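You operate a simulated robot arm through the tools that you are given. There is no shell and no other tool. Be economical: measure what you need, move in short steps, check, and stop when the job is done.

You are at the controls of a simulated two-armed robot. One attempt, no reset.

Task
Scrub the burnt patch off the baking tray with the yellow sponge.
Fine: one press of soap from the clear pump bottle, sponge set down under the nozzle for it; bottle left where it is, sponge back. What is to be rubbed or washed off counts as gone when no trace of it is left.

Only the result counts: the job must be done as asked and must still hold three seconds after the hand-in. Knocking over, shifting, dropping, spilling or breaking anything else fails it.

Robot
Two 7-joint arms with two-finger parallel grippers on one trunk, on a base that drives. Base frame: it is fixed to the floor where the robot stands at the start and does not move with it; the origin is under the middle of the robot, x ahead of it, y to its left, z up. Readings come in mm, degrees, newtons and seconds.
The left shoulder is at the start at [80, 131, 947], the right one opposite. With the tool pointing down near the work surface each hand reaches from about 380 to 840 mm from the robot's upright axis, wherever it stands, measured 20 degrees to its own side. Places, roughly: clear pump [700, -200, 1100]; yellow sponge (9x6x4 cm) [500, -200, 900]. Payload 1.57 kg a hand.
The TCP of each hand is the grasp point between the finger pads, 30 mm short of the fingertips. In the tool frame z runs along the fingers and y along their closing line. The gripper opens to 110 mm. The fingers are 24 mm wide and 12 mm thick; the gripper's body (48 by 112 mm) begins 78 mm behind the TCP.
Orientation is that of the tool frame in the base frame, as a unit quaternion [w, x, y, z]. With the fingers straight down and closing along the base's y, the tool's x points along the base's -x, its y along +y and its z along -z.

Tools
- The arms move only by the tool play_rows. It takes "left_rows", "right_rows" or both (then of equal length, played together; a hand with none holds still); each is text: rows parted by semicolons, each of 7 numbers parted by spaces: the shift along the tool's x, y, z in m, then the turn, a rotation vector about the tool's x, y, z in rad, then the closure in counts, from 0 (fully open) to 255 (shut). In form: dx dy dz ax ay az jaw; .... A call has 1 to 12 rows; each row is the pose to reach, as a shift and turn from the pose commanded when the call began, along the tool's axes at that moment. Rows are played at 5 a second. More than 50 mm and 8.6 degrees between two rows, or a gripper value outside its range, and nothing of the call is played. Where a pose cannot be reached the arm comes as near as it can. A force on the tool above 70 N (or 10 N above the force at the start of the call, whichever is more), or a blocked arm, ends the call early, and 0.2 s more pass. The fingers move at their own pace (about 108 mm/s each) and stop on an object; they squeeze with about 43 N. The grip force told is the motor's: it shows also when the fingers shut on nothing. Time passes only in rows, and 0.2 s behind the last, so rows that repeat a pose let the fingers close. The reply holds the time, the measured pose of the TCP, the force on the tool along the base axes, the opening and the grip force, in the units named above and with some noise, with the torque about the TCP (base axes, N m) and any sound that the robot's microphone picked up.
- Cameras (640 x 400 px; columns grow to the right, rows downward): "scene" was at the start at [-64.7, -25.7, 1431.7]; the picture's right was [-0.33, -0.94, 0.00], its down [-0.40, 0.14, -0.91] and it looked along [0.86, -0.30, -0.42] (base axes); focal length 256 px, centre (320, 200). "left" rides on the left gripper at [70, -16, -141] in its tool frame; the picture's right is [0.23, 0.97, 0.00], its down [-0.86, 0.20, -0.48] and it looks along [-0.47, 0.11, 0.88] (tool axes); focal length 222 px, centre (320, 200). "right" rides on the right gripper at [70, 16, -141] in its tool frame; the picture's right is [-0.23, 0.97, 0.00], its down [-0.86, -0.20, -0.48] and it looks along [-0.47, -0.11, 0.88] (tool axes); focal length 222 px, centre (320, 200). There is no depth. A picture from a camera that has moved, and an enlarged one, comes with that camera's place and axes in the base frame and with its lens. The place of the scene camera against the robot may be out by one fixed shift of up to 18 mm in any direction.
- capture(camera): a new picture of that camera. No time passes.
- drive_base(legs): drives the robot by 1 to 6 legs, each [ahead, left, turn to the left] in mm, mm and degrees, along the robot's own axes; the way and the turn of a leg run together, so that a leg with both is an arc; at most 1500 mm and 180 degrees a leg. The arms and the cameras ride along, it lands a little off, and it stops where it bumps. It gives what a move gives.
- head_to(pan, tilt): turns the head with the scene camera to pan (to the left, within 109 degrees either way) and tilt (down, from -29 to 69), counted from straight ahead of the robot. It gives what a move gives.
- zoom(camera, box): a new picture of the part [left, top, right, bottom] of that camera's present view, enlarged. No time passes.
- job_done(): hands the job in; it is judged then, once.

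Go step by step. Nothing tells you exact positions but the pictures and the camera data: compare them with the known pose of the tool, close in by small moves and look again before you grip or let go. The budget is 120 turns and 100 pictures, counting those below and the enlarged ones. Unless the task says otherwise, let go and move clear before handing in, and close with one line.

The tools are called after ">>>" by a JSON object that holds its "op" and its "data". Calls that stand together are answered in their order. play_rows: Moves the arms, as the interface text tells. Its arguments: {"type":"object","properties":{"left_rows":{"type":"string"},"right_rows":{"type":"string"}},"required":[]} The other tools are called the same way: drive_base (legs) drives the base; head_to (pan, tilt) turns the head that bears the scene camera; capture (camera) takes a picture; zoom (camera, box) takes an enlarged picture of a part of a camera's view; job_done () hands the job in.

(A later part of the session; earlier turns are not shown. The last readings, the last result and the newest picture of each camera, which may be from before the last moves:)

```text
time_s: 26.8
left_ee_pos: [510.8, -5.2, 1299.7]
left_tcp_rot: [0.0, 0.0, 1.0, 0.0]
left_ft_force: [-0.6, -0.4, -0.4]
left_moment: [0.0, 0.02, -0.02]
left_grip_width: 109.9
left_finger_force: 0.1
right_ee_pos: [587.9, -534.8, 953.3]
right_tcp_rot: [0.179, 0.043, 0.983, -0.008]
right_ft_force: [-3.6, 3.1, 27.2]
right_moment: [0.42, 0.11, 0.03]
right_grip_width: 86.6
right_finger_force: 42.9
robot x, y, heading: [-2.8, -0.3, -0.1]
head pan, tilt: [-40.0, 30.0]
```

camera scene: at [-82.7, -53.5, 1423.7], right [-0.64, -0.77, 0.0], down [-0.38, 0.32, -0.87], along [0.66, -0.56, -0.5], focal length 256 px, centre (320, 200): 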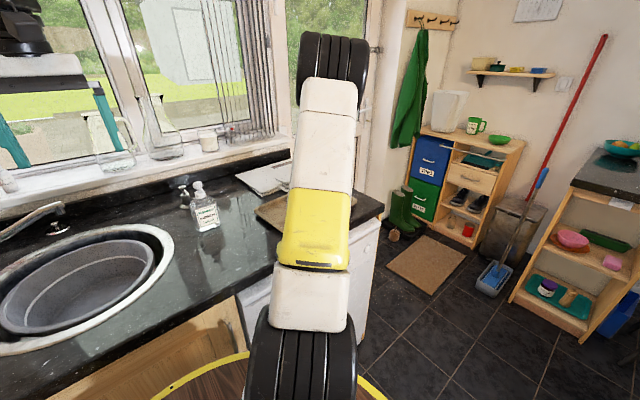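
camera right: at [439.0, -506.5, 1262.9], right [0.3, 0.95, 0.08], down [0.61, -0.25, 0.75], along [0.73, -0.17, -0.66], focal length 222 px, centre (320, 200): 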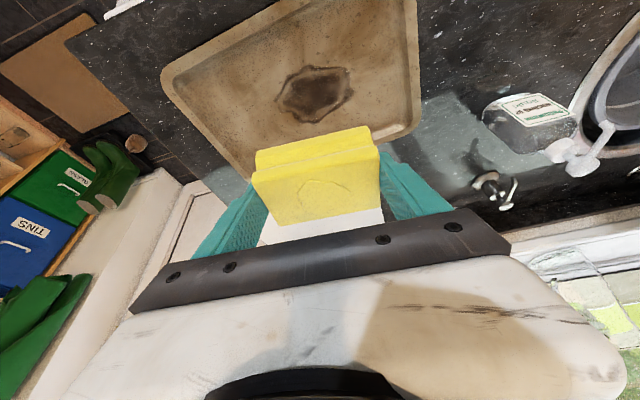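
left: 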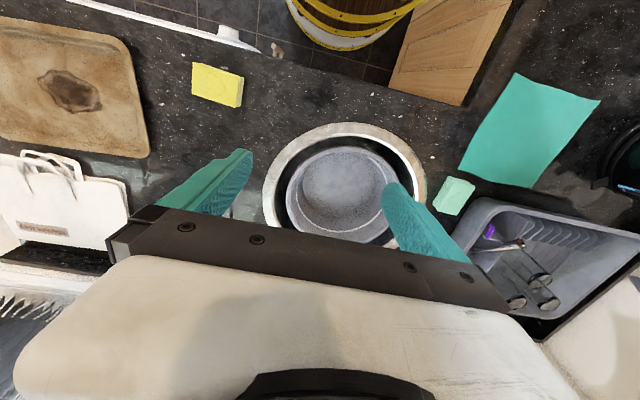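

>>> {"op": "play_rows", "data": {"right_rows": "0.0012 0.0149 -0.0005 0 0 0 255;0.0025 0.0299 -0.0009 0 0 0 255;0 0 0 0 0 0 255;-0.0025 -0.0299 0.0009 0 0 0 255;0.0209 -0.0321 -0.0078 0 0 0 255;0.0234 -0.0022 -0.0087 0 0 0 255;0.0258 0.0277 -0.0096 0 0 0 255;0.0025 0.0299 -0.0009 0 0 0 255;-0.0209 0.0321 0.0078 0 0 0 255;-0.0234 0.0022 0.0087 0 0 0 255;-0.0258 -0.0277 0.0096 0 0 0 255;0 0 0 0 0 0 255"}}

>>> {"op": "capture", "data": {"camera": "right"}}

```text
time_s: 29.4
left_ee_pos: [511.5, -6.5, 1299.7]
left_tcp_rot: [0.0, 0.0, 1.0, 0.0]
left_ft_force: [-0.2, 0.1, -0.3]
left_moment: [0.06, 0.01, 0.02]
left_grip_width: 110.1
left_finger_force: 0.1
right_ee_pos: [585.2, -536.4, 952.6]
right_tcp_rot: [0.177, 0.044, 0.983, -0.01]
right_ft_force: [1.6, -5.6, 23.0]
right_moment: [0.14, -0.29, -0.01]
right_grip_width: 86.5
right_finger_force: 43.0
robot x, y, heading: [0.9, 1.8, -0.1]
head pan, tilt: [-40.0, 30.0]
```

```text
61 pictures are left
camera right: at [472.7, -509.8, 1061.6], right [0.3, 0.95, 0.08], down [0.61, -0.25, 0.75], along [0.73, -0.18, -0.66], focal length 222 px, centre (320, 200)
```

right: 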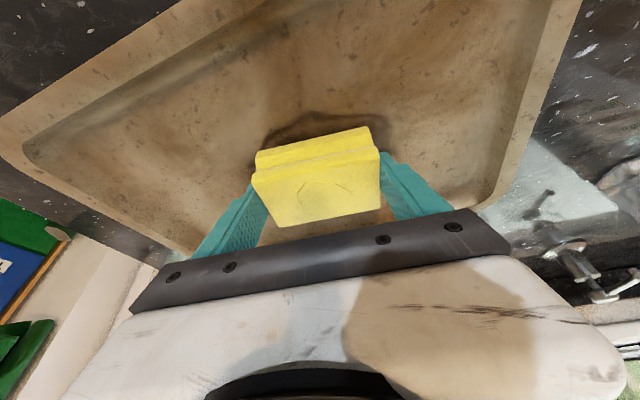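

>>> {"op": "play_rows", "data": {"right_rows": "0.0012 0.0149 -0.0005 0 0 0 255;0.0025 0.0299 -0.0009 0 0 0 255;0 0 0 0 0 0 255;-0.0025 -0.0299 0.0009 0 0 0 255;0.0209 -0.0321 -0.0078 0 0 0 255;0.0234 -0.0022 -0.0087 0 0 0 255;0.0258 0.0277 -0.0096 0 0 0 255;0.0025 0.0299 -0.0009 0 0 0 255;-0.0209 0.0321 0.0078 0 0 0 255;-0.0234 0.0022 0.0087 0 0 0 255;-0.0258 -0.0277 0.0096 0 0 0 255;0 0 0 0 0 0 255"}}

>>> {"op": "play_rows", "data": {"right_rows": "-0.007 0 -0.0187 0 0 0 255;-0.007 0 -0.065 0 0 0 255;-0.007 0 -0.11 0 0 0 255;-0.020 0 -0.15 0 0 0 255;-0.035 0 -0.19 0 0 0 255;-0.035 0 -0.19 0 0 0 255"}}

>>> {"op": "capture", "data": {"camera": "right"}}

>>> {"op": "zoom", "data": {"camera": "right", "box": [220, 0, 420, 130]}}

```text
time_s: 32.0
left_ee_pos: [511.9, -5.6, 1298.5]
left_tcp_rot: [-0.001, 0.0, 1.0, 0.0]
left_ft_force: [0.3, -0.2, -1.0]
left_moment: [0.01, 0.04, 0.02]
left_grip_width: 110.0
left_finger_force: 0.0
right_ee_pos: [584.8, -537.0, 954.0]
right_tcp_rot: [0.179, 0.044, 0.983, -0.009]
right_ft_force: [1.2, -6.6, 27.2]
right_moment: [0.42, -0.13, -0.03]
right_grip_width: 86.6
right_finger_force: 42.7
robot x, y, heading: [-0.5, -1.9, -0.3]
head pan, tilt: [-40.0, 30.0]
```

```text
time_s: 33.4
left_ee_pos: [512.1, -6.6, 1298.6]
left_tcp_rot: [-0.001, 0.0, 1.0, 0.0]
left_ft_force: [-0.3, 0.1, -0.3]
left_moment: [0.01, -0.01, 0.02]
left_grip_width: 110.2
left_finger_force: 0.0
right_ee_pos: [552.6, -532.0, 1141.2]
right_tcp_rot: [0.177, 0.042, 0.983, -0.007]
right_ft_force: [0.9, -0.1, 0.0]
right_moment: [-0.01, -0.01, 0.0]
right_grip_width: 86.5
right_finger_force: 42.6
robot x, y, heading: [0.8, -0.0, 0.0]
head pan, tilt: [-40.0, 30.0]
```

```text
60 pictures are left
camera right: at [439.7, -506.4, 1249.6], right [0.3, 0.95, 0.08], down [0.62, -0.25, 0.75], along [0.73, -0.17, -0.66], focal length 222 px, centre (320, 200)
```

right: 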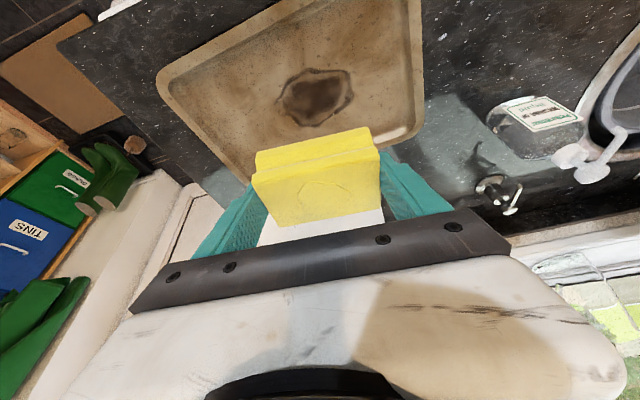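

```text
3.08 times, centred on (320, 65) of right
camera zoom: at [439.7, -506.4, 1249.6], right [0.3, 0.95, 0.08], down [0.62, -0.25, 0.75], along [0.73, -0.17, -0.66], focal length 684 px, centre (320, 615)
```

zoom: 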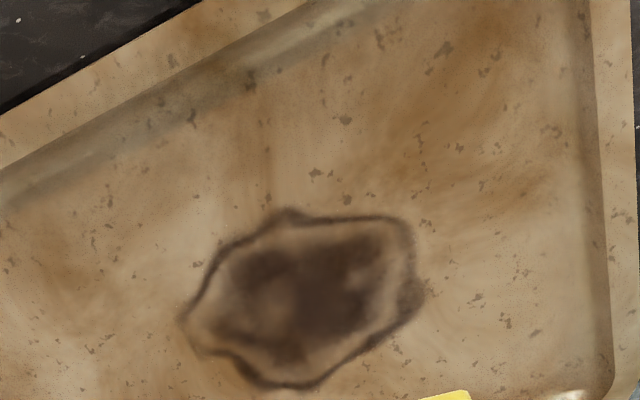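

No visible fading so far. I'll test slower, firmer strokes concentrated at the patch centre to learn whether rubbing still has any effect.

>>> {"op": "play_rows", "data": {"right_rows": "0.015 0 0.04 0 0 0 255;0.028 0 0.08 0 0 0 255;0.028 0 0.12 0 0 0 255;0.028 0 0.16 0 0 0 255;0.0345 0 0.184 0 0 0 255;0.0357 0 0.192 0 0 0 255;0.0264 0.0009 0.1955 0 0 0 255;0.0170 0.0017 0.1989 0 0 0 255;0.0264 0.0009 0.1955 0 0 0 255;0.0357 0 0.192 0 0 0 255;0.0450 -0.0009 0.1885 0 0 0 255;0.0357 0 0.192 0 0 0 255"}}

>>> {"op": "play_rows", "data": {"right_rows": "0.0093 -0.0009 -0.0035 0 0 0 255;0.0187 -0.0017 -0.0069 0 0 0 255;0.0093 -0.0009 -0.0035 0 0 0 255;0 0 0 0 0 0 255;-0.0093 0.0009 0.0035 0 0 0 255;-0.0187 0.0017 0.0069 0 0 0 255;-0.0093 0.0009 0.0035 0 0 0 255;0 0 0 0 0 0 255;-0.007 0 -0.0487 0 0 0 255;-0.007 0 -0.095 0 0 0 255;-0.020 0 -0.14 0 0 0 255;-0.035 0 -0.18 0 0 0 255"}}

>>> {"op": "zoom", "data": {"camera": "right", "box": [220, 0, 420, 130]}}

```text
time_s: 36.0
left_ee_pos: [508.3, -4.5, 1299.5]
left_tcp_rot: [0.0, 0.0, 1.0, -0.001]
left_ft_force: [0.4, -0.2, 0.6]
left_moment: [0.01, -0.02, -0.02]
left_grip_width: 110.0
left_finger_force: 0.1
right_ee_pos: [583.0, -535.1, 952.6]
right_tcp_rot: [0.177, 0.043, 0.983, -0.009]
right_ft_force: [-18.9, 10.3, 46.8]
right_moment: [0.45, -0.33, 0.3]
right_grip_width: 86.7
right_finger_force: 43.0
robot x, y, heading: [-0.7, -0.9, -0.2]
head pan, tilt: [-40.0, 30.0]
```

```text
time_s: 38.6
left_ee_pos: [511.3, -5.9, 1299.6]
left_tcp_rot: [0.0, 0.0, 1.0, 0.0]
left_ft_force: [-0.6, -0.8, 1.2]
left_moment: [0.0, 0.0, -0.01]
left_grip_width: 109.9
left_finger_force: 0.1
right_ee_pos: [556.1, -533.2, 1129.7]
right_tcp_rot: [0.176, 0.043, 0.984, -0.006]
right_ft_force: [-0.1, 0.1, 0.6]
right_moment: [0.05, 0.02, 0.02]
right_grip_width: 86.5
right_finger_force: 43.2
robot x, y, heading: [2.7, 1.2, 0.1]
head pan, tilt: [-40.0, 30.0]
```

```text
3.08 times, centred on (320, 65) of right
camera zoom: at [443.4, -506.6, 1238.3], right [0.3, 0.95, 0.08], down [0.62, -0.25, 0.75], along [0.73, -0.17, -0.66], focal length 684 px, centre (320, 615)
```

zoom: 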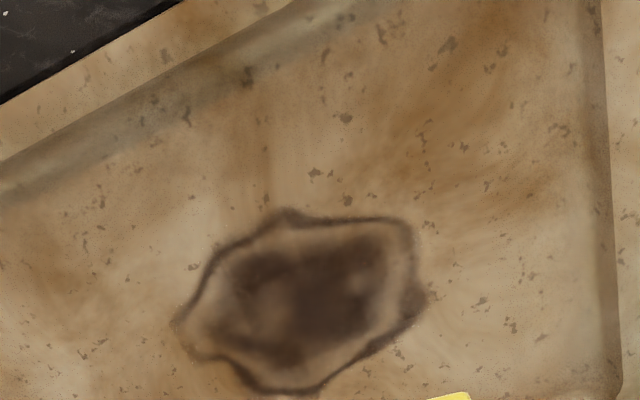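

Still no fading, so hard dry rubbing does nothing. One more test with a light contact before deciding about soap.

>>> {"op": "play_rows", "data": {"right_rows": "0.015 0 0.04 0 0 0 255;0.028 0 0.085 0 0 0 255;0.028 0 0.13 0 0 0 255;0.0328 0 0.172 0 0 0 255;0.0339 0 0.1770 0 0 0 255;0.0339 0 0.1770 0 0 0 255"}}

```text
time_s: 40.0
left_ee_pos: [511.7, -5.4, 1298.5]
left_tcp_rot: [0.0, 0.0, 1.0, 0.0]
left_ft_force: [0.1, 0.3, 0.6]
left_moment: [0.02, -0.04, 0.01]
left_grip_width: 109.9
left_finger_force: 0.1
right_ee_pos: [586.7, -535.2, 952.8]
right_tcp_rot: [0.177, 0.043, 0.983, -0.008]
right_ft_force: [0.7, -0.6, 0.6]
right_moment: [-0.11, -0.09, 0.02]
right_grip_width: 86.5
right_finger_force: 43.4
robot x, y, heading: [-2.3, -2.7, 0.1]
head pan, tilt: [-40.0, 30.0]
```

>>> {"op": "play_rows", "data": {"right_rows": "0.0004 0 0.0012 0 0 0 255;0.0004 0 0.0012 0 0 0 255"}}

```text
time_s: 40.6
left_ee_pos: [512.0, -5.4, 1299.2]
left_tcp_rot: [0.0, 0.0, 1.0, 0.0]
left_ft_force: [-0.7, 1.3, 0.1]
left_moment: [0.0, 0.02, 0.01]
left_grip_width: 110.1
left_finger_force: 0.0
right_ee_pos: [586.2, -534.8, 953.3]
right_tcp_rot: [0.177, 0.043, 0.983, -0.008]
right_ft_force: [-1.8, -0.3, 10.1]
right_moment: [-0.02, 0.02, 0.02]
right_grip_width: 86.5
right_finger_force: 42.9
robot x, y, heading: [3.1, -0.8, -0.0]
head pan, tilt: [-40.0, 30.0]
```

>>> {"op": "play_rows", "data": {"right_rows": "0.0012 0.0149 -0.0005 0 0 0 255;0.0025 0.0299 -0.0009 0 0 0 255;0.0012 0.0149 -0.0005 0 0 0 255;0 0 0 0 0 0 255;-0.0012 -0.0149 0.0005 0 0 0 255;-0.0025 -0.0299 0.0009 0 0 0 255;0 0 0 0 0 0 255;0.0025 0.0299 -0.0009 0 0 0 255;0.0012 0.0149 -0.0005 0 0 0 255;-0.0025 -0.0299 0.0009 0 0 0 255;0 0 0 0 0 0 255"}}

>>> {"op": "play_rows", "data": {"right_rows": "-0.007 0 -0.0487 0 0 0 255;-0.007 0 -0.095 0 0 0 255;-0.020 0 -0.14 0 0 0 255;-0.035 0 -0.18 0 0 0 255"}}

>>> {"op": "zoom", "data": {"camera": "right", "box": [220, 0, 420, 130]}}

```text
time_s: 43.0
left_ee_pos: [510.9, -5.8, 1299.8]
left_tcp_rot: [0.001, 0.001, 1.0, 0.0]
left_ft_force: [0.4, -0.1, -1.0]
left_moment: [0.04, -0.04, -0.03]
left_grip_width: 109.9
left_finger_force: 0.1
right_ee_pos: [586.6, -537.8, 952.2]
right_tcp_rot: [0.177, 0.044, 0.983, -0.01]
right_ft_force: [-0.4, -6.8, 26.0]
right_moment: [0.19, -0.07, 0.03]
right_grip_width: 86.5
right_finger_force: 42.9
robot x, y, heading: [-0.2, -1.3, -0.3]
head pan, tilt: [-40.0, 30.0]
```

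```text
time_s: 44.0
left_ee_pos: [511.5, -6.6, 1298.9]
left_tcp_rot: [0.0, -0.001, 1.0, 0.0]
left_ft_force: [-0.4, -0.4, -0.5]
left_moment: [0.02, 0.0, 0.0]
left_grip_width: 109.8
left_finger_force: 0.1
right_ee_pos: [556.9, -532.6, 1132.5]
right_tcp_rot: [0.177, 0.042, 0.983, -0.007]
right_ft_force: [-0.7, 0.4, 0.2]
right_moment: [0.01, 0.02, 0.01]
right_grip_width: 86.8
right_finger_force: 43.5
robot x, y, heading: [2.7, 5.1, 0.1]
head pan, tilt: [-40.0, 30.0]
```

```text
3.08 times, centred on (320, 65) of right
camera zoom: at [444.0, -507.0, 1241.3], right [0.3, 0.95, 0.08], down [0.62, -0.25, 0.75], along [0.73, -0.17, -0.66], focal length 684 px, centre (320, 615)
```

zoom: 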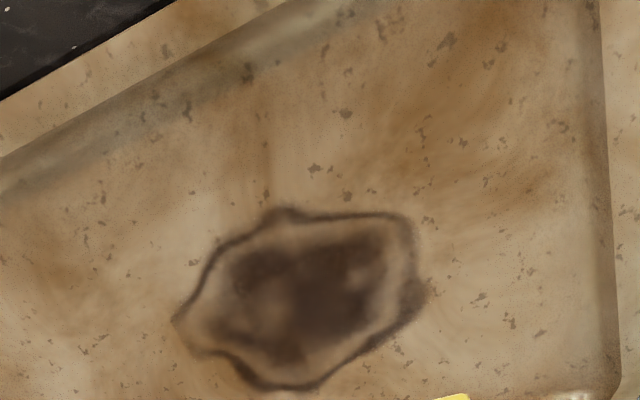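

The patch may be slightly paler; I'll do a much longer scrub over the whole patch and compare.

>>> {"op": "play_rows", "data": {"right_rows": "0.015 0 0.04 0 0 0 255;0.028 0 0.085 0 0 0 255;0.028 0 0.13 0 0 0 255;0.0335 0 0.176 0 0 0 255;0.0352 0 0.1806 0 0 0 255;0.0352 0 0.1806 0 0 0 255"}}

>>> {"op": "play_rows", "data": {"right_rows": "0.0012 0.0149 -0.0005 0 0 0 255;0.0025 0.0299 -0.0009 0 0 0 255;0 0 0 0 0 0 255;-0.0025 -0.0299 0.0009 0 0 0 255;0.0209 -0.0321 -0.0078 0 0 0 255;0.0234 -0.0022 -0.0087 0 0 0 255;0.0258 0.0277 -0.0096 0 0 0 255;0.0025 0.0299 -0.0009 0 0 0 255;-0.0209 0.0321 0.0078 0 0 0 255;-0.0234 0.0022 0.0087 0 0 0 255;-0.0258 -0.0277 0.0096 0 0 0 255;0 0 0 0 0 0 255"}}

>>> {"op": "play_rows", "data": {"right_rows": "0.0012 0.0149 -0.0005 0 0 0 255;0.0025 0.0299 -0.0009 0 0 0 255;0 0 0 0 0 0 255;-0.0025 -0.0299 0.0009 0 0 0 255;0.0209 -0.0321 -0.0078 0 0 0 255;0.0234 -0.0022 -0.0087 0 0 0 255;0.0258 0.0277 -0.0096 0 0 0 255;0.0025 0.0299 -0.0009 0 0 0 255;-0.0209 0.0321 0.0078 0 0 0 255;-0.0234 0.0022 0.0087 0 0 0 255;-0.0258 -0.0277 0.0096 0 0 0 255;0 0 0 0 0 0 255"}}

>>> {"op": "play_rows", "data": {"right_rows": "0.0012 0.0149 -0.0005 0 0 0 255;0.0025 0.0299 -0.0009 0 0 0 255;0 0 0 0 0 0 255;-0.0025 -0.0299 0.0009 0 0 0 255;0.0209 -0.0321 -0.0078 0 0 0 255;0.0234 -0.0022 -0.0087 0 0 0 255;0.0258 0.0277 -0.0096 0 0 0 255;0.0025 0.0299 -0.0009 0 0 0 255;-0.0209 0.0321 0.0078 0 0 0 255;-0.0234 0.0022 0.0087 0 0 0 255;-0.0258 -0.0277 0.0096 0 0 0 255;0 0 0 0 0 0 255"}}

>>> {"op": "play_rows", "data": {"right_rows": "-0.007 0 -0.0487 0 0 0 255;-0.007 0 -0.095 0 0 0 255;-0.020 0 -0.14 0 0 0 255;-0.035 0 -0.18 0 0 0 255"}}

>>> {"op": "zoom", "data": {"camera": "right", "box": [220, 0, 420, 130]}}

```text
time_s: 45.4
left_ee_pos: [510.9, -5.1, 1299.0]
left_tcp_rot: [0.0, 0.0, 1.0, 0.0]
left_ft_force: [-0.1, 0.5, -0.5]
left_moment: [-0.01, 0.02, 0.01]
left_grip_width: 110.1
left_finger_force: 0.0
right_ee_pos: [587.3, -536.4, 953.0]
right_tcp_rot: [0.178, 0.044, 0.983, -0.009]
right_ft_force: [-1.4, 0.1, 13.8]
right_moment: [0.21, 0.22, 0.0]
right_grip_width: 86.8
right_finger_force: 42.8
robot x, y, heading: [-1.5, -2.3, 0.1]
head pan, tilt: [-40.0, 30.0]
```

```text
time_s: 48.0
left_ee_pos: [511.1, -4.5, 1299.3]
left_tcp_rot: [0.0, 0.001, 1.0, -0.001]
left_ft_force: [0.4, -0.5, 0.0]
left_moment: [0.01, 0.01, 0.0]
left_grip_width: 110.0
left_finger_force: 0.0
right_ee_pos: [586.3, -536.1, 952.0]
right_tcp_rot: [0.179, 0.045, 0.983, -0.01]
right_ft_force: [1.4, -6.3, 27.0]
right_moment: [0.45, -0.08, -0.01]
right_grip_width: 86.5
right_finger_force: 43.6
robot x, y, heading: [-1.6, -0.1, 0.0]
head pan, tilt: [-40.0, 30.0]
```

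```text
time_s: 50.6
left_ee_pos: [511.2, -4.7, 1298.9]
left_tcp_rot: [0.0, 0.0, 1.0, 0.0]
left_ft_force: [0.3, 0.8, -0.1]
left_moment: [-0.03, 0.02, 0.0]
left_grip_width: 109.9
left_finger_force: 0.0
right_ee_pos: [586.5, -537.3, 952.0]
right_tcp_rot: [0.178, 0.044, 0.983, -0.01]
right_ft_force: [2.1, -5.4, 23.5]
right_moment: [0.29, 0.07, -0.01]
right_grip_width: 86.7
right_finger_force: 43.1
robot x, y, heading: [-3.3, -0.7, -0.2]
head pan, tilt: [-40.0, 30.0]
```

```text
time_s: 53.2
left_ee_pos: [511.4, -5.6, 1299.5]
left_tcp_rot: [-0.001, 0.001, 1.0, 0.0]
left_ft_force: [0.5, -0.1, 0.7]
left_moment: [0.0, 0.02, 0.01]
left_grip_width: 110.0
left_finger_force: 0.0
right_ee_pos: [584.6, -539.1, 952.1]
right_tcp_rot: [0.178, 0.044, 0.983, -0.01]
right_ft_force: [1.5, -5.5, 23.1]
right_moment: [0.31, 0.12, 0.02]
right_grip_width: 86.7
right_finger_force: 42.7
robot x, y, heading: [-1.0, -1.7, 0.0]
head pan, tilt: [-40.0, 30.0]
```

```text
time_s: 54.2
left_ee_pos: [511.9, -6.0, 1298.6]
left_tcp_rot: [0.0, 0.0, 1.0, 0.0]
left_ft_force: [0.0, 0.4, -1.0]
left_moment: [0.02, 0.04, -0.01]
left_grip_width: 110.0
left_finger_force: 0.1
right_ee_pos: [555.7, -533.1, 1130.1]
right_tcp_rot: [0.177, 0.043, 0.983, -0.007]
right_ft_force: [0.0, 0.4, -0.6]
right_moment: [0.05, 0.0, -0.01]
right_grip_width: 86.8
right_finger_force: 42.9
robot x, y, heading: [-0.5, -0.1, -0.1]
head pan, tilt: [-40.0, 30.0]
```

```text
3.08 times, centred on (320, 65) of right
camera zoom: at [443.6, -507.0, 1239.1], right [0.3, 0.95, 0.08], down [0.62, -0.25, 0.75], along [0.73, -0.17, -0.66], focal length 684 px, centre (320, 615)
```

zoom: 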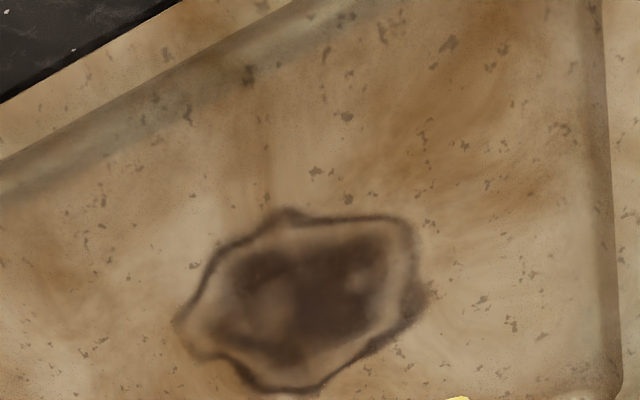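

Still unchanged, so the sponge evidently holds no working soap now. I'll carry it back under the spout and, on the way, compare the patch from the original viewpoint before pressing the pump.

>>> {"op": "play_rows", "data": {"right_rows": "0.0039 0.0389 0.0159 0 0 0 255;0.0079 0.0779 0.0318 0 0 0 255;0.0118 0.1168 0.0477 0 0 0 255;0.0157 0.1557 0.0636 0 0 0 255;0.0196 0.1946 0.0794 0 0 0 255;0.0236 0.2336 0.0953 0 0 0 255;0.0275 0.2725 0.1112 0 0 0 255;0.0314 0.3114 0.1271 0 0 0 255;0.0133 0.3136 0.1498 0 0 0 255;-0.0048 0.3158 0.1725 0 0 0 255;-0.0048 0.3158 0.1725 0 0 0 255"}}

>>> {"op": "head_to", "data": {"pan": -19.2, "tilt": 25}}

>>> {"op": "capture", "data": {"camera": "right"}}

>>> {"op": "zoom", "data": {"camera": "scene", "box": [250, 170, 370, 270]}}

```text
time_s: 56.6
left_ee_pos: [509.9, -5.3, 1299.5]
left_tcp_rot: [0.001, 0.0, 1.0, 0.0]
left_ft_force: [-0.6, 0.9, 0.2]
left_moment: [0.0, 0.0, 0.01]
left_grip_width: 110.1
left_finger_force: 0.0
right_ee_pos: [648.1, -223.1, 970.1]
right_tcp_rot: [0.177, 0.043, 0.983, -0.008]
right_ft_force: [-0.6, 0.2, 0.6]
right_moment: [-0.03, -0.07, -0.03]
right_grip_width: 86.6
right_finger_force: 43.5
robot x, y, heading: [1.9, -0.2, -0.1]
head pan, tilt: [-40.0, 30.0]
```

```text
time_s: 57.4
left_ee_pos: [511.1, -6.1, 1298.8]
left_tcp_rot: [0.0, 0.0, 1.0, 0.0]
left_ft_force: [-0.3, 0.6, 0.0]
left_moment: [-0.02, 0.01, -0.02]
left_grip_width: 110.1
left_finger_force: 0.1
right_ee_pos: [648.5, -223.0, 970.0]
right_tcp_rot: [0.177, 0.043, 0.983, -0.008]
right_ft_force: [-0.3, -0.1, 0.5]
right_moment: [0.0, -0.06, 0.01]
right_grip_width: 86.7
right_finger_force: 43.0
robot x, y, heading: [1.4, -0.7, -0.1]
head pan, tilt: [-19.2, 25.0]
```

```text
55 pictures are left
camera right: at [535.6, -196.9, 1078.8], right [0.3, 0.95, 0.08], down [0.61, -0.25, 0.75], along [0.73, -0.17, -0.66], focal length 222 px, centre (320, 200)
```

right: 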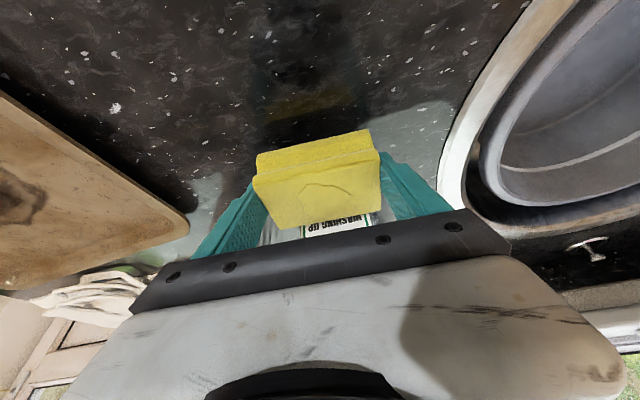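

```text
4.00 times, centred on (310, 220) of scene
camera zoom: at [-65.0, -25.7, 1431.7], right [-0.33, -0.94, 0.0], down [-0.4, 0.14, -0.91], along [0.86, -0.3, -0.42], focal length 1023 px, centre (360, 120)
```

zoom: 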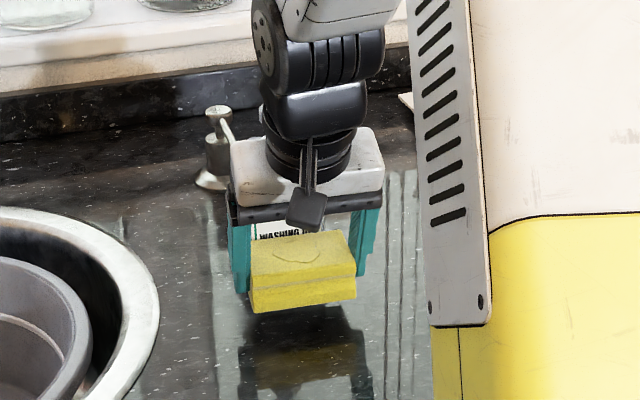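

Lowering gently, still holding, and checking the soap mark before letting go.

>>> {"op": "play_rows", "data": {"right_rows": "0.0035 0 0.0094 0 0 0 255;0.0067 0 0.018 0 0 0 255;0.0067 0 0.018 0 0 0 255"}}

>>> {"op": "capture", "data": {"camera": "right"}}

```text
time_s: 58.2
left_ee_pos: [511.7, -5.1, 1298.7]
left_tcp_rot: [0.0, 0.0, 1.0, 0.0]
left_ft_force: [-0.5, 0.2, 0.0]
left_moment: [-0.04, 0.0, 0.01]
left_grip_width: 109.9
left_finger_force: 0.2
right_ee_pos: [647.8, -222.8, 952.0]
right_tcp_rot: [0.177, 0.043, 0.983, -0.008]
right_ft_force: [-0.1, 0.8, -0.5]
right_moment: [0.01, 0.0, -0.01]
right_grip_width: 86.8
right_finger_force: 43.1
robot x, y, heading: [1.1, 3.7, -0.1]
head pan, tilt: [-19.2, 25.0]
```

```text
53 pictures are left
camera right: at [535.6, -196.6, 1060.0], right [0.3, 0.95, 0.08], down [0.61, -0.25, 0.75], along [0.73, -0.17, -0.66], focal length 222 px, centre (320, 200)
```

right: 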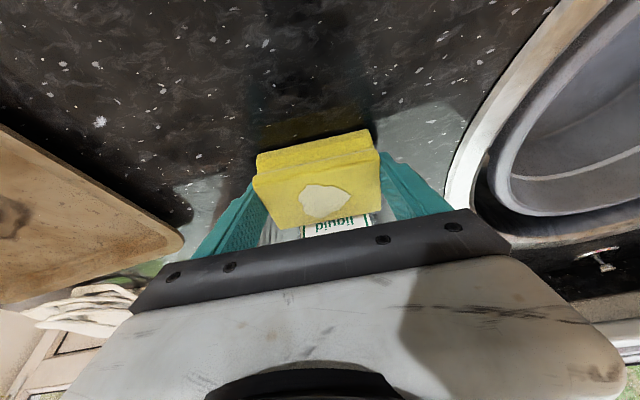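

The mark reappeared on lowering with no force felt, so something there is triggered by proximity. Looking at the pump now.

>>> {"op": "zoom", "data": {"camera": "scene", "box": [270, 180, 350, 260]}}

>>> {"op": "zoom", "data": {"camera": "right", "box": [240, 120, 400, 250]}}

>>> {"op": "capture", "data": {"camera": "left"}}

```text
5.00 times, centred on (310, 220) of scene
camera zoom: at [-65.0, -25.6, 1431.7], right [-0.33, -0.94, 0.0], down [-0.4, 0.14, -0.91], along [0.86, -0.3, -0.42], focal length 1278 px, centre (370, 100)
```

zoom: 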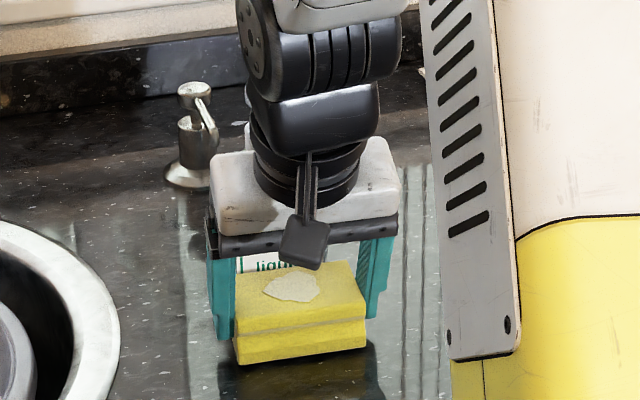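

```text
3.08 times, centred on (320, 185) of right
camera zoom: at [535.6, -196.6, 1060.0], right [0.3, 0.95, 0.08], down [0.61, -0.25, 0.75], along [0.73, -0.17, -0.66], focal length 684 px, centre (320, 246)
```

zoom: 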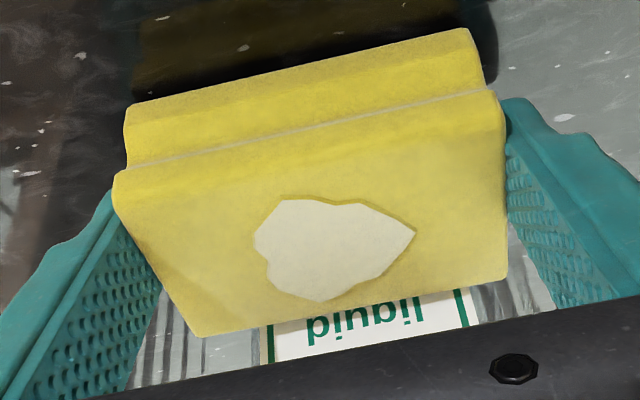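

```text
50 pictures are left
camera left: at [441.4, -21.1, 1441.6], right [-0.23, 0.97, 0.0], down [0.86, 0.2, 0.48], along [0.47, 0.11, -0.88], focal length 222 px, centre (320, 200)
```

left: 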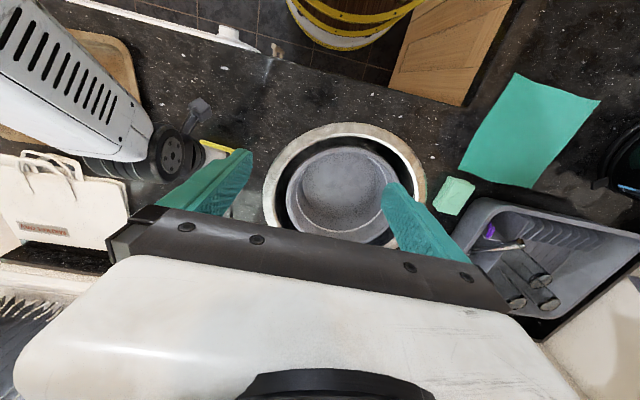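

I'll run a controlled test: carry the sponge with the mark showing to the tray, rub lightly, and see whether the patch responds before pressing anything.

>>> {"op": "play_rows", "data": {"right_rows": "-0.007 0 -0.0187 0 0 0 255;0.011 -0.002 -0.0415 0 0 0 255;0.0293 -0.0043 -0.0642 0 0 0 255;0.0266 -0.0489 -0.0652 0 0 0 255;0.0239 -0.0934 -0.0662 0 0 0 255;0.0212 -0.1380 -0.0672 0 0 0 255;0.0185 -0.1825 -0.0682 0 0 0 255;0.0158 -0.2271 -0.0691 0 0 0 255;0.013 -0.2716 -0.0701 0 0 0 255;0.0103 -0.3162 -0.0711 0 0 0 255;0.0103 -0.3162 -0.0711 0 0 0 255"}}

>>> {"op": "zoom", "data": {"camera": "right", "box": [220, 60, 420, 240]}}

>>> {"op": "play_rows", "data": {"right_rows": "0.0109 0 0.028 0 0 0 255;0.0200 0 0.0535 0 0 0 255;0.0218 0 0.0582 0 0 0 255;0.0218 0 0.0582 0 0 0 255"}}

```text
time_s: 60.6
left_ee_pos: [511.7, -6.6, 1298.8]
left_tcp_rot: [0.0, 0.0, 1.0, 0.0]
left_ft_force: [0.3, -0.3, 0.1]
left_moment: [0.01, 0.0, -0.02]
left_grip_width: 110.1
left_finger_force: 0.0
right_ee_pos: [585.9, -535.5, 1014.9]
right_tcp_rot: [0.177, 0.043, 0.983, -0.007]
right_ft_force: [-0.1, 1.1, -0.9]
right_moment: [0.0, 0.04, 0.02]
right_grip_width: 86.4
right_finger_force: 42.7
robot x, y, heading: [0.2, 2.1, -0.0]
head pan, tilt: [-19.2, 25.0]
```

```text
2.22 times, centred on (320, 150) of right
camera zoom: at [473.4, -510.0, 1123.2], right [0.3, 0.95, 0.08], down [0.61, -0.25, 0.75], along [0.73, -0.17, -0.66], focal length 494 px, centre (320, 311)
```

zoom: 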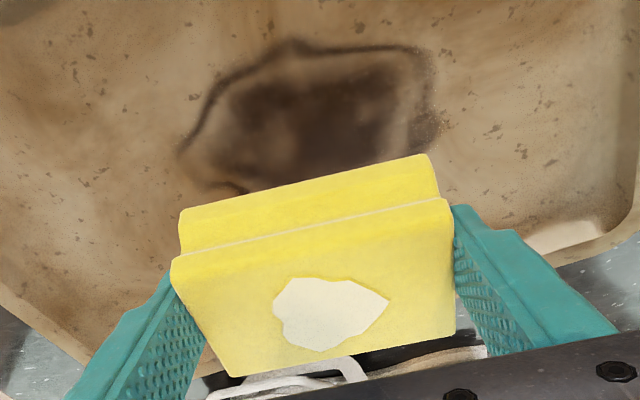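

```text
time_s: 61.6
left_ee_pos: [511.8, -5.5, 1299.8]
left_tcp_rot: [0.001, 0.0, 1.0, 0.0]
left_ft_force: [-0.4, 0.0, -0.4]
left_moment: [-0.03, -0.01, -0.02]
left_grip_width: 110.0
left_finger_force: 0.0
right_ee_pos: [587.8, -534.2, 952.9]
right_tcp_rot: [0.177, 0.042, 0.983, -0.007]
right_ft_force: [0.5, 0.1, -0.7]
right_moment: [0.02, 0.01, 0.0]
right_grip_width: 86.4
right_finger_force: 43.2
robot x, y, heading: [1.6, 2.6, -0.1]
head pan, tilt: [-19.2, 25.0]
```

>>> {"op": "play_rows", "data": {"right_rows": "0.0005 0 0.0013 0 0 0 255;0.0005 0 0.0013 0 0 0 255"}}

>>> {"op": "zoom", "data": {"camera": "right", "box": [220, 60, 420, 240]}}

```text
time_s: 62.2
left_ee_pos: [511.1, -5.9, 1299.1]
left_tcp_rot: [0.0, 0.0, 1.0, 0.001]
left_ft_force: [0.3, -0.4, -0.2]
left_moment: [0.01, 0.01, 0.01]
left_grip_width: 110.2
left_finger_force: 0.0
right_ee_pos: [585.8, -535.8, 952.5]
right_tcp_rot: [0.178, 0.043, 0.983, -0.008]
right_ft_force: [-1.4, 1.3, 8.4]
right_moment: [0.11, 0.18, 0.01]
right_grip_width: 86.9
right_finger_force: 42.8
robot x, y, heading: [2.0, -1.0, 0.1]
head pan, tilt: [-19.2, 25.0]
```

```text
2.22 times, centred on (320, 150) of right
camera zoom: at [473.7, -509.2, 1061.0], right [0.3, 0.95, 0.08], down [0.61, -0.25, 0.75], along [0.73, -0.17, -0.66], focal length 494 px, centre (320, 311)
```

zoom: 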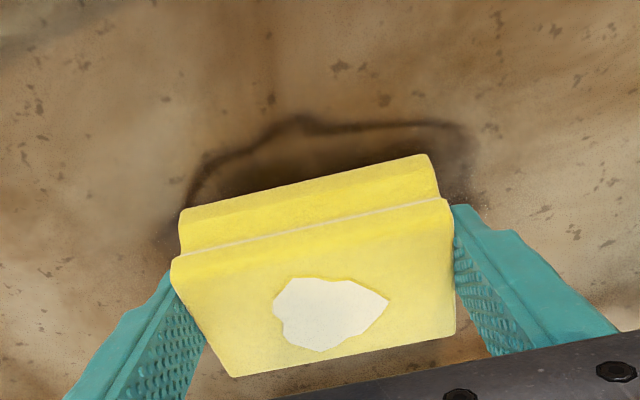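

>>> {"op": "play_rows", "data": {"right_rows": "0.0012 0.0149 -0.0005 0 0 0 255;0.0025 0.0299 -0.0009 0 0 0 255;0.0012 0.0149 -0.0005 0 0 0 255;0 0 0 0 0 0 255"}}

>>> {"op": "zoom", "data": {"camera": "right", "box": [220, 60, 420, 240]}}

```text
time_s: 63.2
left_ee_pos: [511.1, -5.7, 1300.0]
left_tcp_rot: [0.0, 0.0, 1.0, 0.0]
left_ft_force: [0.0, 0.6, -0.3]
left_moment: [-0.01, 0.02, 0.04]
left_grip_width: 110.3
left_finger_force: 0.1
right_ee_pos: [587.3, -533.4, 952.0]
right_tcp_rot: [0.178, 0.043, 0.983, -0.008]
right_ft_force: [0.8, 5.3, 16.0]
right_moment: [0.21, 0.27, -0.15]
right_grip_width: 86.7
right_finger_force: 42.8
robot x, y, heading: [-2.1, -2.1, -0.2]
head pan, tilt: [-19.2, 25.0]
```

```text
2.22 times, centred on (320, 150) of right
camera zoom: at [473.8, -508.1, 1060.8], right [0.3, 0.95, 0.08], down [0.61, -0.25, 0.75], along [0.73, -0.17, -0.66], focal length 494 px, centre (320, 311)
```

zoom: 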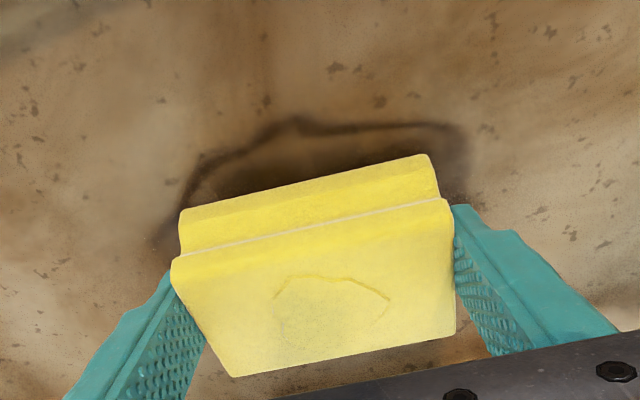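

>>> {"op": "play_rows", "data": {"right_rows": "-0.0025 -0.0299 0.0009 0 0 0 255;0 0 0 0 0 0 255;0.0187 -0.0017 -0.0069 0 0 0 255;0 0 0 0 0 0 255;-0.0187 0.0017 0.0069 0 0 0 255;0 0 0 0 0 0 255;-0.007 0 -0.0487 0 0 0 255;-0.007 0 -0.095 0 0 0 255;-0.020 0 -0.14 0 0 0 255;-0.035 0 -0.18 0 0 0 255;-0.035 0 -0.18 0 0 0 255"}}

>>> {"op": "zoom", "data": {"camera": "right", "box": [220, 0, 420, 130]}}

```text
time_s: 65.6
left_ee_pos: [511.4, -7.3, 1300.0]
left_tcp_rot: [0.0, 0.001, 1.0, 0.0]
left_ft_force: [0.0, -1.0, 0.7]
left_moment: [0.0, 0.02, 0.01]
left_grip_width: 109.9
left_finger_force: 0.1
right_ee_pos: [556.7, -531.6, 1133.9]
right_tcp_rot: [0.177, 0.043, 0.983, -0.007]
right_ft_force: [-0.9, -0.3, 0.7]
right_moment: [-0.01, 0.04, -0.01]
right_grip_width: 86.6
right_finger_force: 43.0
robot x, y, heading: [-2.1, 1.0, 0.1]
head pan, tilt: [-19.2, 25.0]
```

```text
3.08 times, centred on (320, 65) of right
camera zoom: at [443.5, -505.9, 1242.2], right [0.3, 0.95, 0.08], down [0.62, -0.25, 0.75], along [0.73, -0.17, -0.66], focal length 684 px, centre (320, 615)
```

zoom: 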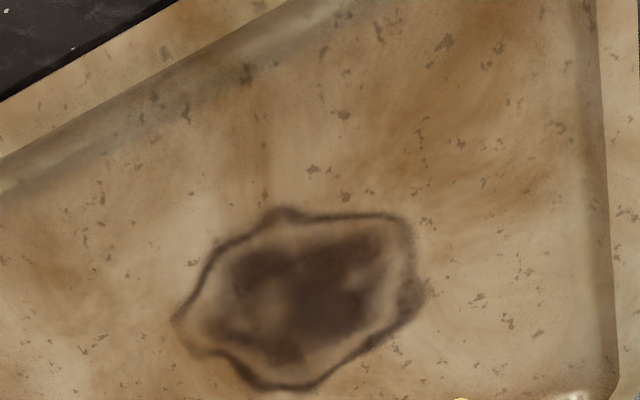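

Rubbing with that mark does not affect the patch, so a real press is needed. Taking the sponge back under the spout, setting it down and backing out.

>>> {"op": "play_rows", "data": {"right_rows": "0.0039 0.0389 0.0159 0 0 0 255;0.0079 0.0779 0.0318 0 0 0 255;0.0118 0.1168 0.0477 0 0 0 255;0.0157 0.1557 0.0636 0 0 0 255;0.0196 0.1946 0.0794 0 0 0 255;0.0236 0.2336 0.0953 0 0 0 255;0.0275 0.2725 0.1112 0 0 0 255;0.0314 0.3114 0.1271 0 0 0 255;0.0133 0.3136 0.1498 0 0 0 255;-0.0048 0.3158 0.1725 0 0 0 255;-0.0048 0.3158 0.1725 0 0 0 255"}}

>>> {"op": "play_rows", "data": {"right_rows": "0.0035 0 0.0094 0 0 0 255;0.0067 0 0.018 0 0 0 255;0.0074 0 0.0198 0 0 0 255;0.0074 0 0.0198 0 0 0 255"}}

>>> {"op": "capture", "data": {"camera": "right"}}

```text
time_s: 68.0
left_ee_pos: [511.6, -4.7, 1300.0]
left_tcp_rot: [0.001, 0.0, 1.0, 0.0]
left_ft_force: [-1.0, -0.2, -0.3]
left_moment: [0.02, 0.01, -0.01]
left_grip_width: 109.9
left_finger_force: 0.0
right_ee_pos: [649.5, -224.4, 974.4]
right_tcp_rot: [0.177, 0.044, 0.983, -0.008]
right_ft_force: [-0.5, -0.3, -0.6]
right_moment: [-0.07, -0.03, 0.04]
right_grip_width: 86.5
right_finger_force: 42.8
robot x, y, heading: [0.2, 4.1, -0.1]
head pan, tilt: [-19.2, 25.0]
```

```text
time_s: 69.0
left_ee_pos: [510.5, -6.8, 1300.2]
left_tcp_rot: [0.001, 0.001, 1.0, 0.0]
left_ft_force: [-0.4, -0.2, -0.7]
left_moment: [0.0, 0.01, 0.01]
left_grip_width: 110.0
left_finger_force: 0.1
right_ee_pos: [649.4, -223.6, 950.9]
right_tcp_rot: [0.177, 0.043, 0.983, -0.008]
right_ft_force: [0.1, 0.0, 0.0]
right_moment: [0.01, -0.01, 0.0]
right_grip_width: 86.2
right_finger_force: 43.4
robot x, y, heading: [0.8, 0.3, -0.1]
head pan, tilt: [-19.2, 25.0]
```

```text
45 pictures are left
camera right: at [535.8, -198.0, 1059.8], right [0.3, 0.95, 0.08], down [0.61, -0.25, 0.75], along [0.73, -0.17, -0.66], focal length 222 px, centre (320, 200)
```

right: 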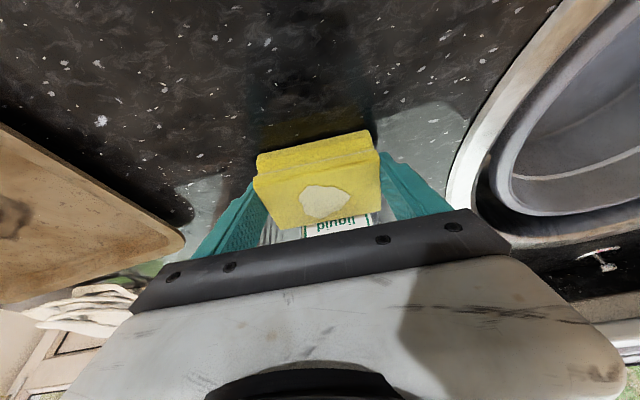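

>>> {"op": "play_rows", "data": {"right_rows": "0.0002 0 0.0005 0 0 0 200;0.0002 0 0.0005 0 0 0 0;0.0002 0 0.0005 0 0 0 0;0.0002 0 0.0005 0 0 0 0;0 0 -0.03 0 0 0 0;0 0 -0.07 0 0 0 0;0 0 -0.11 0 0 0 0;0 0 -0.15 0 0 0 0;0 0 -0.19 0 0 0 0;0 0 -0.23 0 0 0 0;0 0 -0.27 0 0 0 0;0 0 -0.27 0 0 0 0"}}

>>> {"op": "capture", "data": {"camera": "right"}}

>>> {"op": "zoom", "data": {"camera": "scene", "box": [270, 180, 350, 260]}}

```text
time_s: 71.6
left_ee_pos: [511.7, -5.2, 1298.5]
left_tcp_rot: [0.0, -0.001, 1.0, 0.0]
left_ft_force: [0.1, 0.2, 0.1]
left_moment: [-0.02, 0.01, -0.01]
left_grip_width: 110.2
left_finger_force: 0.0
right_ee_pos: [554.5, -215.2, 1205.0]
right_tcp_rot: [0.177, 0.043, 0.983, -0.008]
right_ft_force: [-0.2, 0.0, 0.5]
right_moment: [-0.01, -0.02, 0.02]
right_grip_width: 109.9
right_finger_force: 0.0
robot x, y, heading: [-0.4, -4.3, 0.2]
head pan, tilt: [-19.2, 25.0]
```

```text
44 pictures are left
camera right: at [442.0, -189.9, 1313.8], right [0.3, 0.95, 0.08], down [0.61, -0.25, 0.75], along [0.73, -0.17, -0.66], focal length 222 px, centre (320, 200)
```

right: 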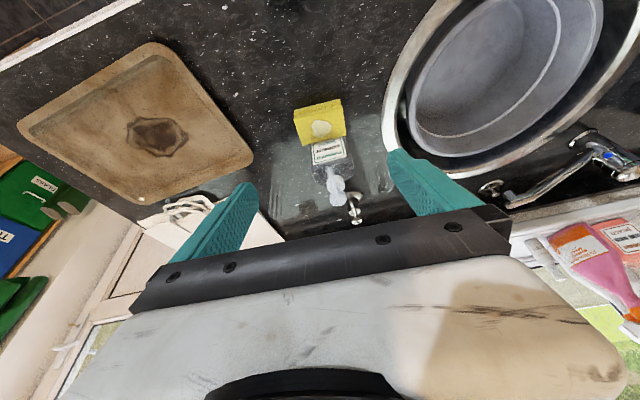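

```text
5.00 times, centred on (310, 220) of scene
camera zoom: at [-65.1, -25.6, 1431.7], right [-0.33, -0.94, 0.0], down [-0.4, 0.14, -0.91], along [0.86, -0.3, -0.42], focal length 1278 px, centre (370, 100)
```

zoom: 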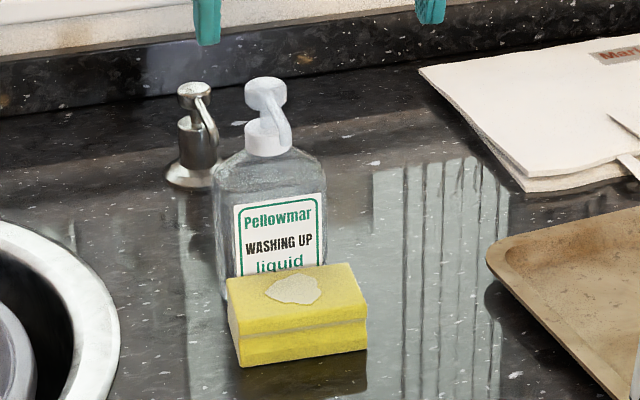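

The sponge sits beneath the spout with the bottle untouched. Now I straighten the hand, close the fingers and hover above the pump head.

>>> {"op": "play_rows", "data": {"right_rows": "-0.0283 0.0008 0.0201 -0.0031 0.0711 -0.0173 255;-0.0566 0.0015 0.0402 -0.0062 0.1423 -0.0345 255;-0.0850 0.0023 0.0604 -0.0093 0.2134 -0.0518 255;-0.1133 0.0030 0.0805 -0.0124 0.2846 -0.0690 255;-0.1416 0.0038 0.1006 -0.0155 0.3557 -0.0863 255;-0.1416 0.0038 0.1006 -0.0155 0.3557 -0.0863 255;-0.1416 0.0038 0.1006 -0.0155 0.3557 -0.0863 255"}}

>>> {"op": "capture", "data": {"camera": "right"}}

>>> {"op": "zoom", "data": {"camera": "scene", "box": [260, 150, 340, 230]}}

```text
time_s: 73.2
left_ee_pos: [511.6, -4.1, 1299.1]
left_tcp_rot: [0.0, 0.0, 1.0, 0.0]
left_ft_force: [0.2, 1.1, -0.4]
left_moment: [0.03, 0.01, 0.01]
left_grip_width: 110.0
left_finger_force: 0.0
right_ee_pos: [723.6, -224.7, 1158.6]
right_tcp_rot: [0.001, 0.0, 1.0, 0.0]
right_ft_force: [-0.7, 0.4, -0.9]
right_moment: [-0.02, 0.0, 0.0]
right_grip_width: 0.1
right_finger_force: 21.8
robot x, y, heading: [-3.3, 2.0, 0.1]
head pan, tilt: [-19.2, 25.0]
```

```text
42 pictures are left
camera right: at [653.1, -209.4, 1300.6], right [0.23, 0.97, 0.0], down [0.86, -0.2, 0.48], along [0.47, -0.11, -0.88], focal length 222 px, centre (320, 200)
```

right: 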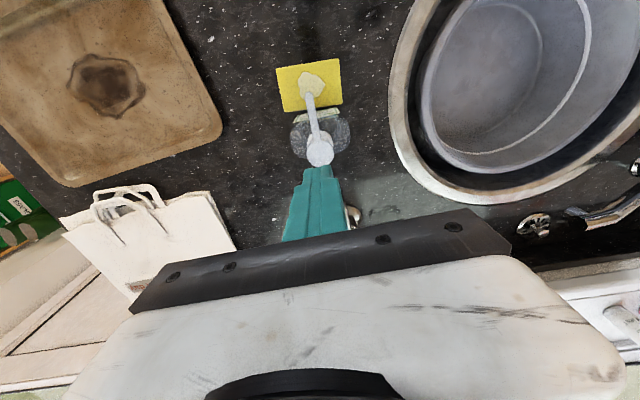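

```text
5.00 times, centred on (300, 190) of scene
camera zoom: at [-64.9, -25.6, 1431.7], right [-0.33, -0.94, 0.0], down [-0.4, 0.14, -0.91], along [0.86, -0.3, -0.42], focal length 1278 px, centre (420, 250)
```

zoom: 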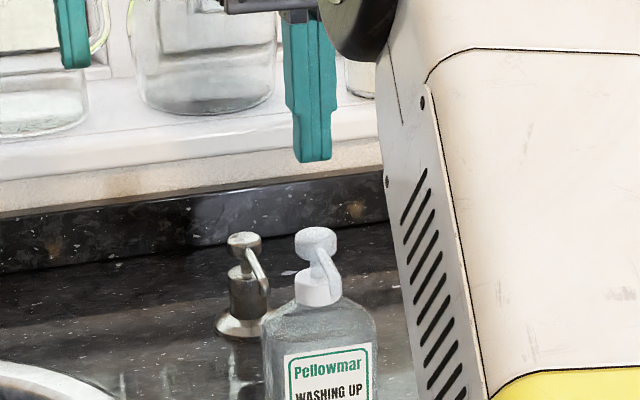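

Fingers are aligned with the pump head (≈721, −225). Lowering to just above it.

>>> {"op": "play_rows", "data": {"right_rows": "0.0025 0 0.03 0 0 0 255;0.0025 0 0.057 0 0 0 255;0.0025 0 0.057 0 0 0 255"}}

>>> {"op": "zoom", "data": {"camera": "scene", "box": [260, 150, 340, 230]}}

>>> {"op": "zoom", "data": {"camera": "right", "box": [250, 50, 390, 250]}}

```text
time_s: 74.0
left_ee_pos: [510.1, -4.9, 1298.0]
left_tcp_rot: [0.0, 0.0, 1.0, 0.0]
left_ft_force: [0.5, 0.2, 0.2]
left_moment: [0.0, -0.02, 0.0]
left_grip_width: 109.9
left_finger_force: 0.1
right_ee_pos: [721.3, -226.0, 1103.9]
right_tcp_rot: [0.001, 0.0, 1.0, 0.0]
right_ft_force: [0.4, 0.7, 3.3]
right_moment: [0.02, 0.0, 0.05]
right_grip_width: 0.0
right_finger_force: 21.0
robot x, y, heading: [1.7, -2.4, 0.1]
head pan, tilt: [-19.2, 25.0]
```

```text
5.00 times, centred on (300, 190) of scene
camera zoom: at [-65.0, -25.5, 1431.7], right [-0.33, -0.94, 0.0], down [-0.4, 0.14, -0.91], along [0.86, -0.3, -0.42], focal length 1278 px, centre (420, 250)
```

zoom: 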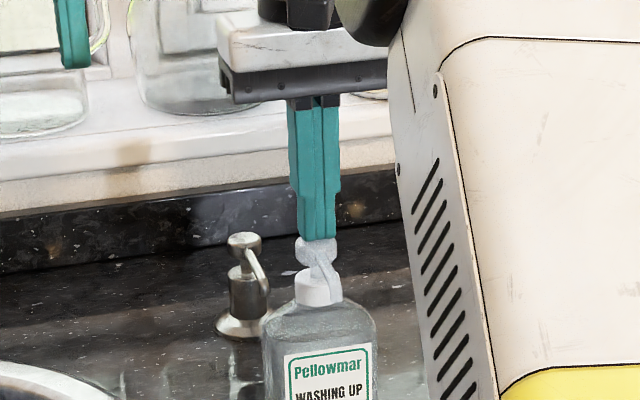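

```text
2.00 times, centred on (320, 150) of right
camera zoom: at [650.6, -209.6, 1244.6], right [0.23, 0.97, 0.0], down [0.85, -0.2, 0.48], along [0.47, -0.11, -0.88], focal length 444 px, centre (320, 300)
```

zoom: 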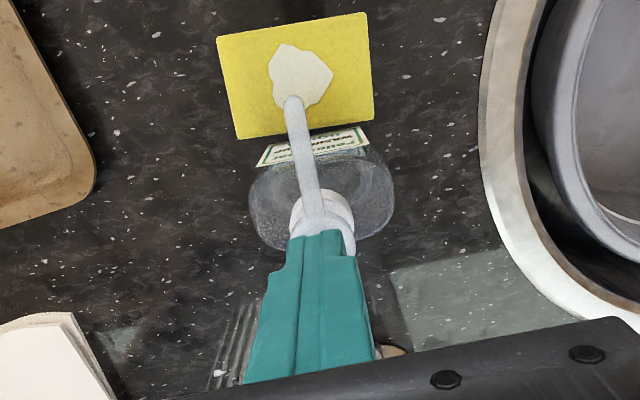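

Touching the head with 3 N. Pressing down 10 mm and reading the force before going on.

>>> {"op": "play_rows", "data": {"right_rows": "0 0 0.003 0 0 0 255;0 0 0.006 0 0 0 255;0 0 0.010 0 0 0 255;0 0 0.010 0 0 0 255"}}

>>> {"op": "zoom", "data": {"camera": "right", "box": [250, 50, 390, 250]}}

```text
time_s: 75.0
left_ee_pos: [511.2, -4.9, 1298.6]
left_tcp_rot: [0.0, 0.0, 1.0, 0.0]
left_ft_force: [0.6, 0.1, -0.3]
left_moment: [0.05, -0.01, 0.0]
left_grip_width: 110.0
left_finger_force: 0.0
right_ee_pos: [721.2, -226.0, 1093.2]
right_tcp_rot: [0.001, 0.0, 1.0, 0.0]
right_ft_force: [3.2, 1.6, 15.4]
right_moment: [0.07, -0.11, -0.03]
right_grip_width: 0.0
right_finger_force: 21.1
robot x, y, heading: [-4.3, -0.2, 0.0]
head pan, tilt: [-19.2, 25.0]
```

```text
2.00 times, centred on (320, 150) of right
camera zoom: at [649.8, -209.6, 1235.7], right [0.23, 0.97, 0.0], down [0.85, -0.2, 0.48], along [0.47, -0.11, -0.88], focal length 444 px, centre (320, 300)
```

zoom: 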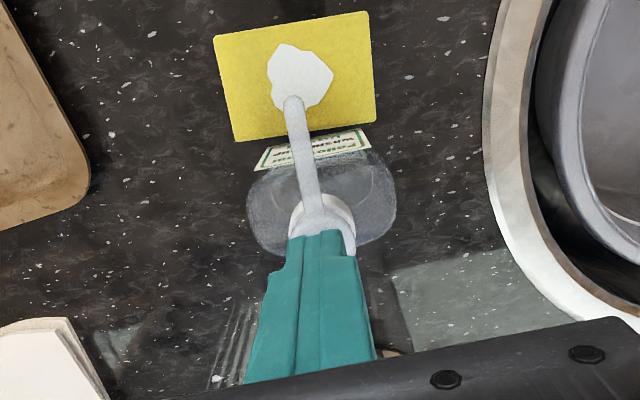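

The force climbs like a spring (15 N) and the mark has turned whiter; continuing the same press a little further.

>>> {"op": "play_rows", "data": {"right_rows": "0 0 0.003 0 0 0 255;0 0 0.005 0 0 0 255;0 0 0.005 0 0 0 255"}}

>>> {"op": "zoom", "data": {"camera": "right", "box": [250, 50, 390, 250]}}

```text
time_s: 75.8
left_ee_pos: [510.0, -4.6, 1300.2]
left_tcp_rot: [0.0, 0.0, 1.0, -0.001]
left_ft_force: [-0.5, 0.0, -0.1]
left_moment: [0.01, 0.04, 0.01]
left_grip_width: 109.9
left_finger_force: 0.0
right_ee_pos: [720.5, -225.9, 1091.8]
right_tcp_rot: [0.004, -0.001, 1.0, 0.0]
right_ft_force: [4.8, 2.1, 41.3]
right_moment: [0.15, -0.15, 0.05]
right_grip_width: 0.1
right_finger_force: 21.0
robot x, y, heading: [0.4, -1.3, -0.0]
head pan, tilt: [-19.2, 25.0]
```

```text
2.00 times, centred on (320, 150) of right
camera zoom: at [649.1, -209.6, 1232.9], right [0.23, 0.97, 0.0], down [0.85, -0.2, 0.49], along [0.47, -0.11, -0.87], focal length 444 px, centre (320, 300)
```

zoom: 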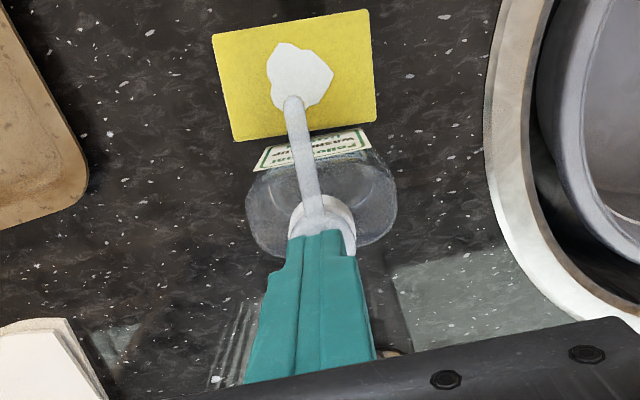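

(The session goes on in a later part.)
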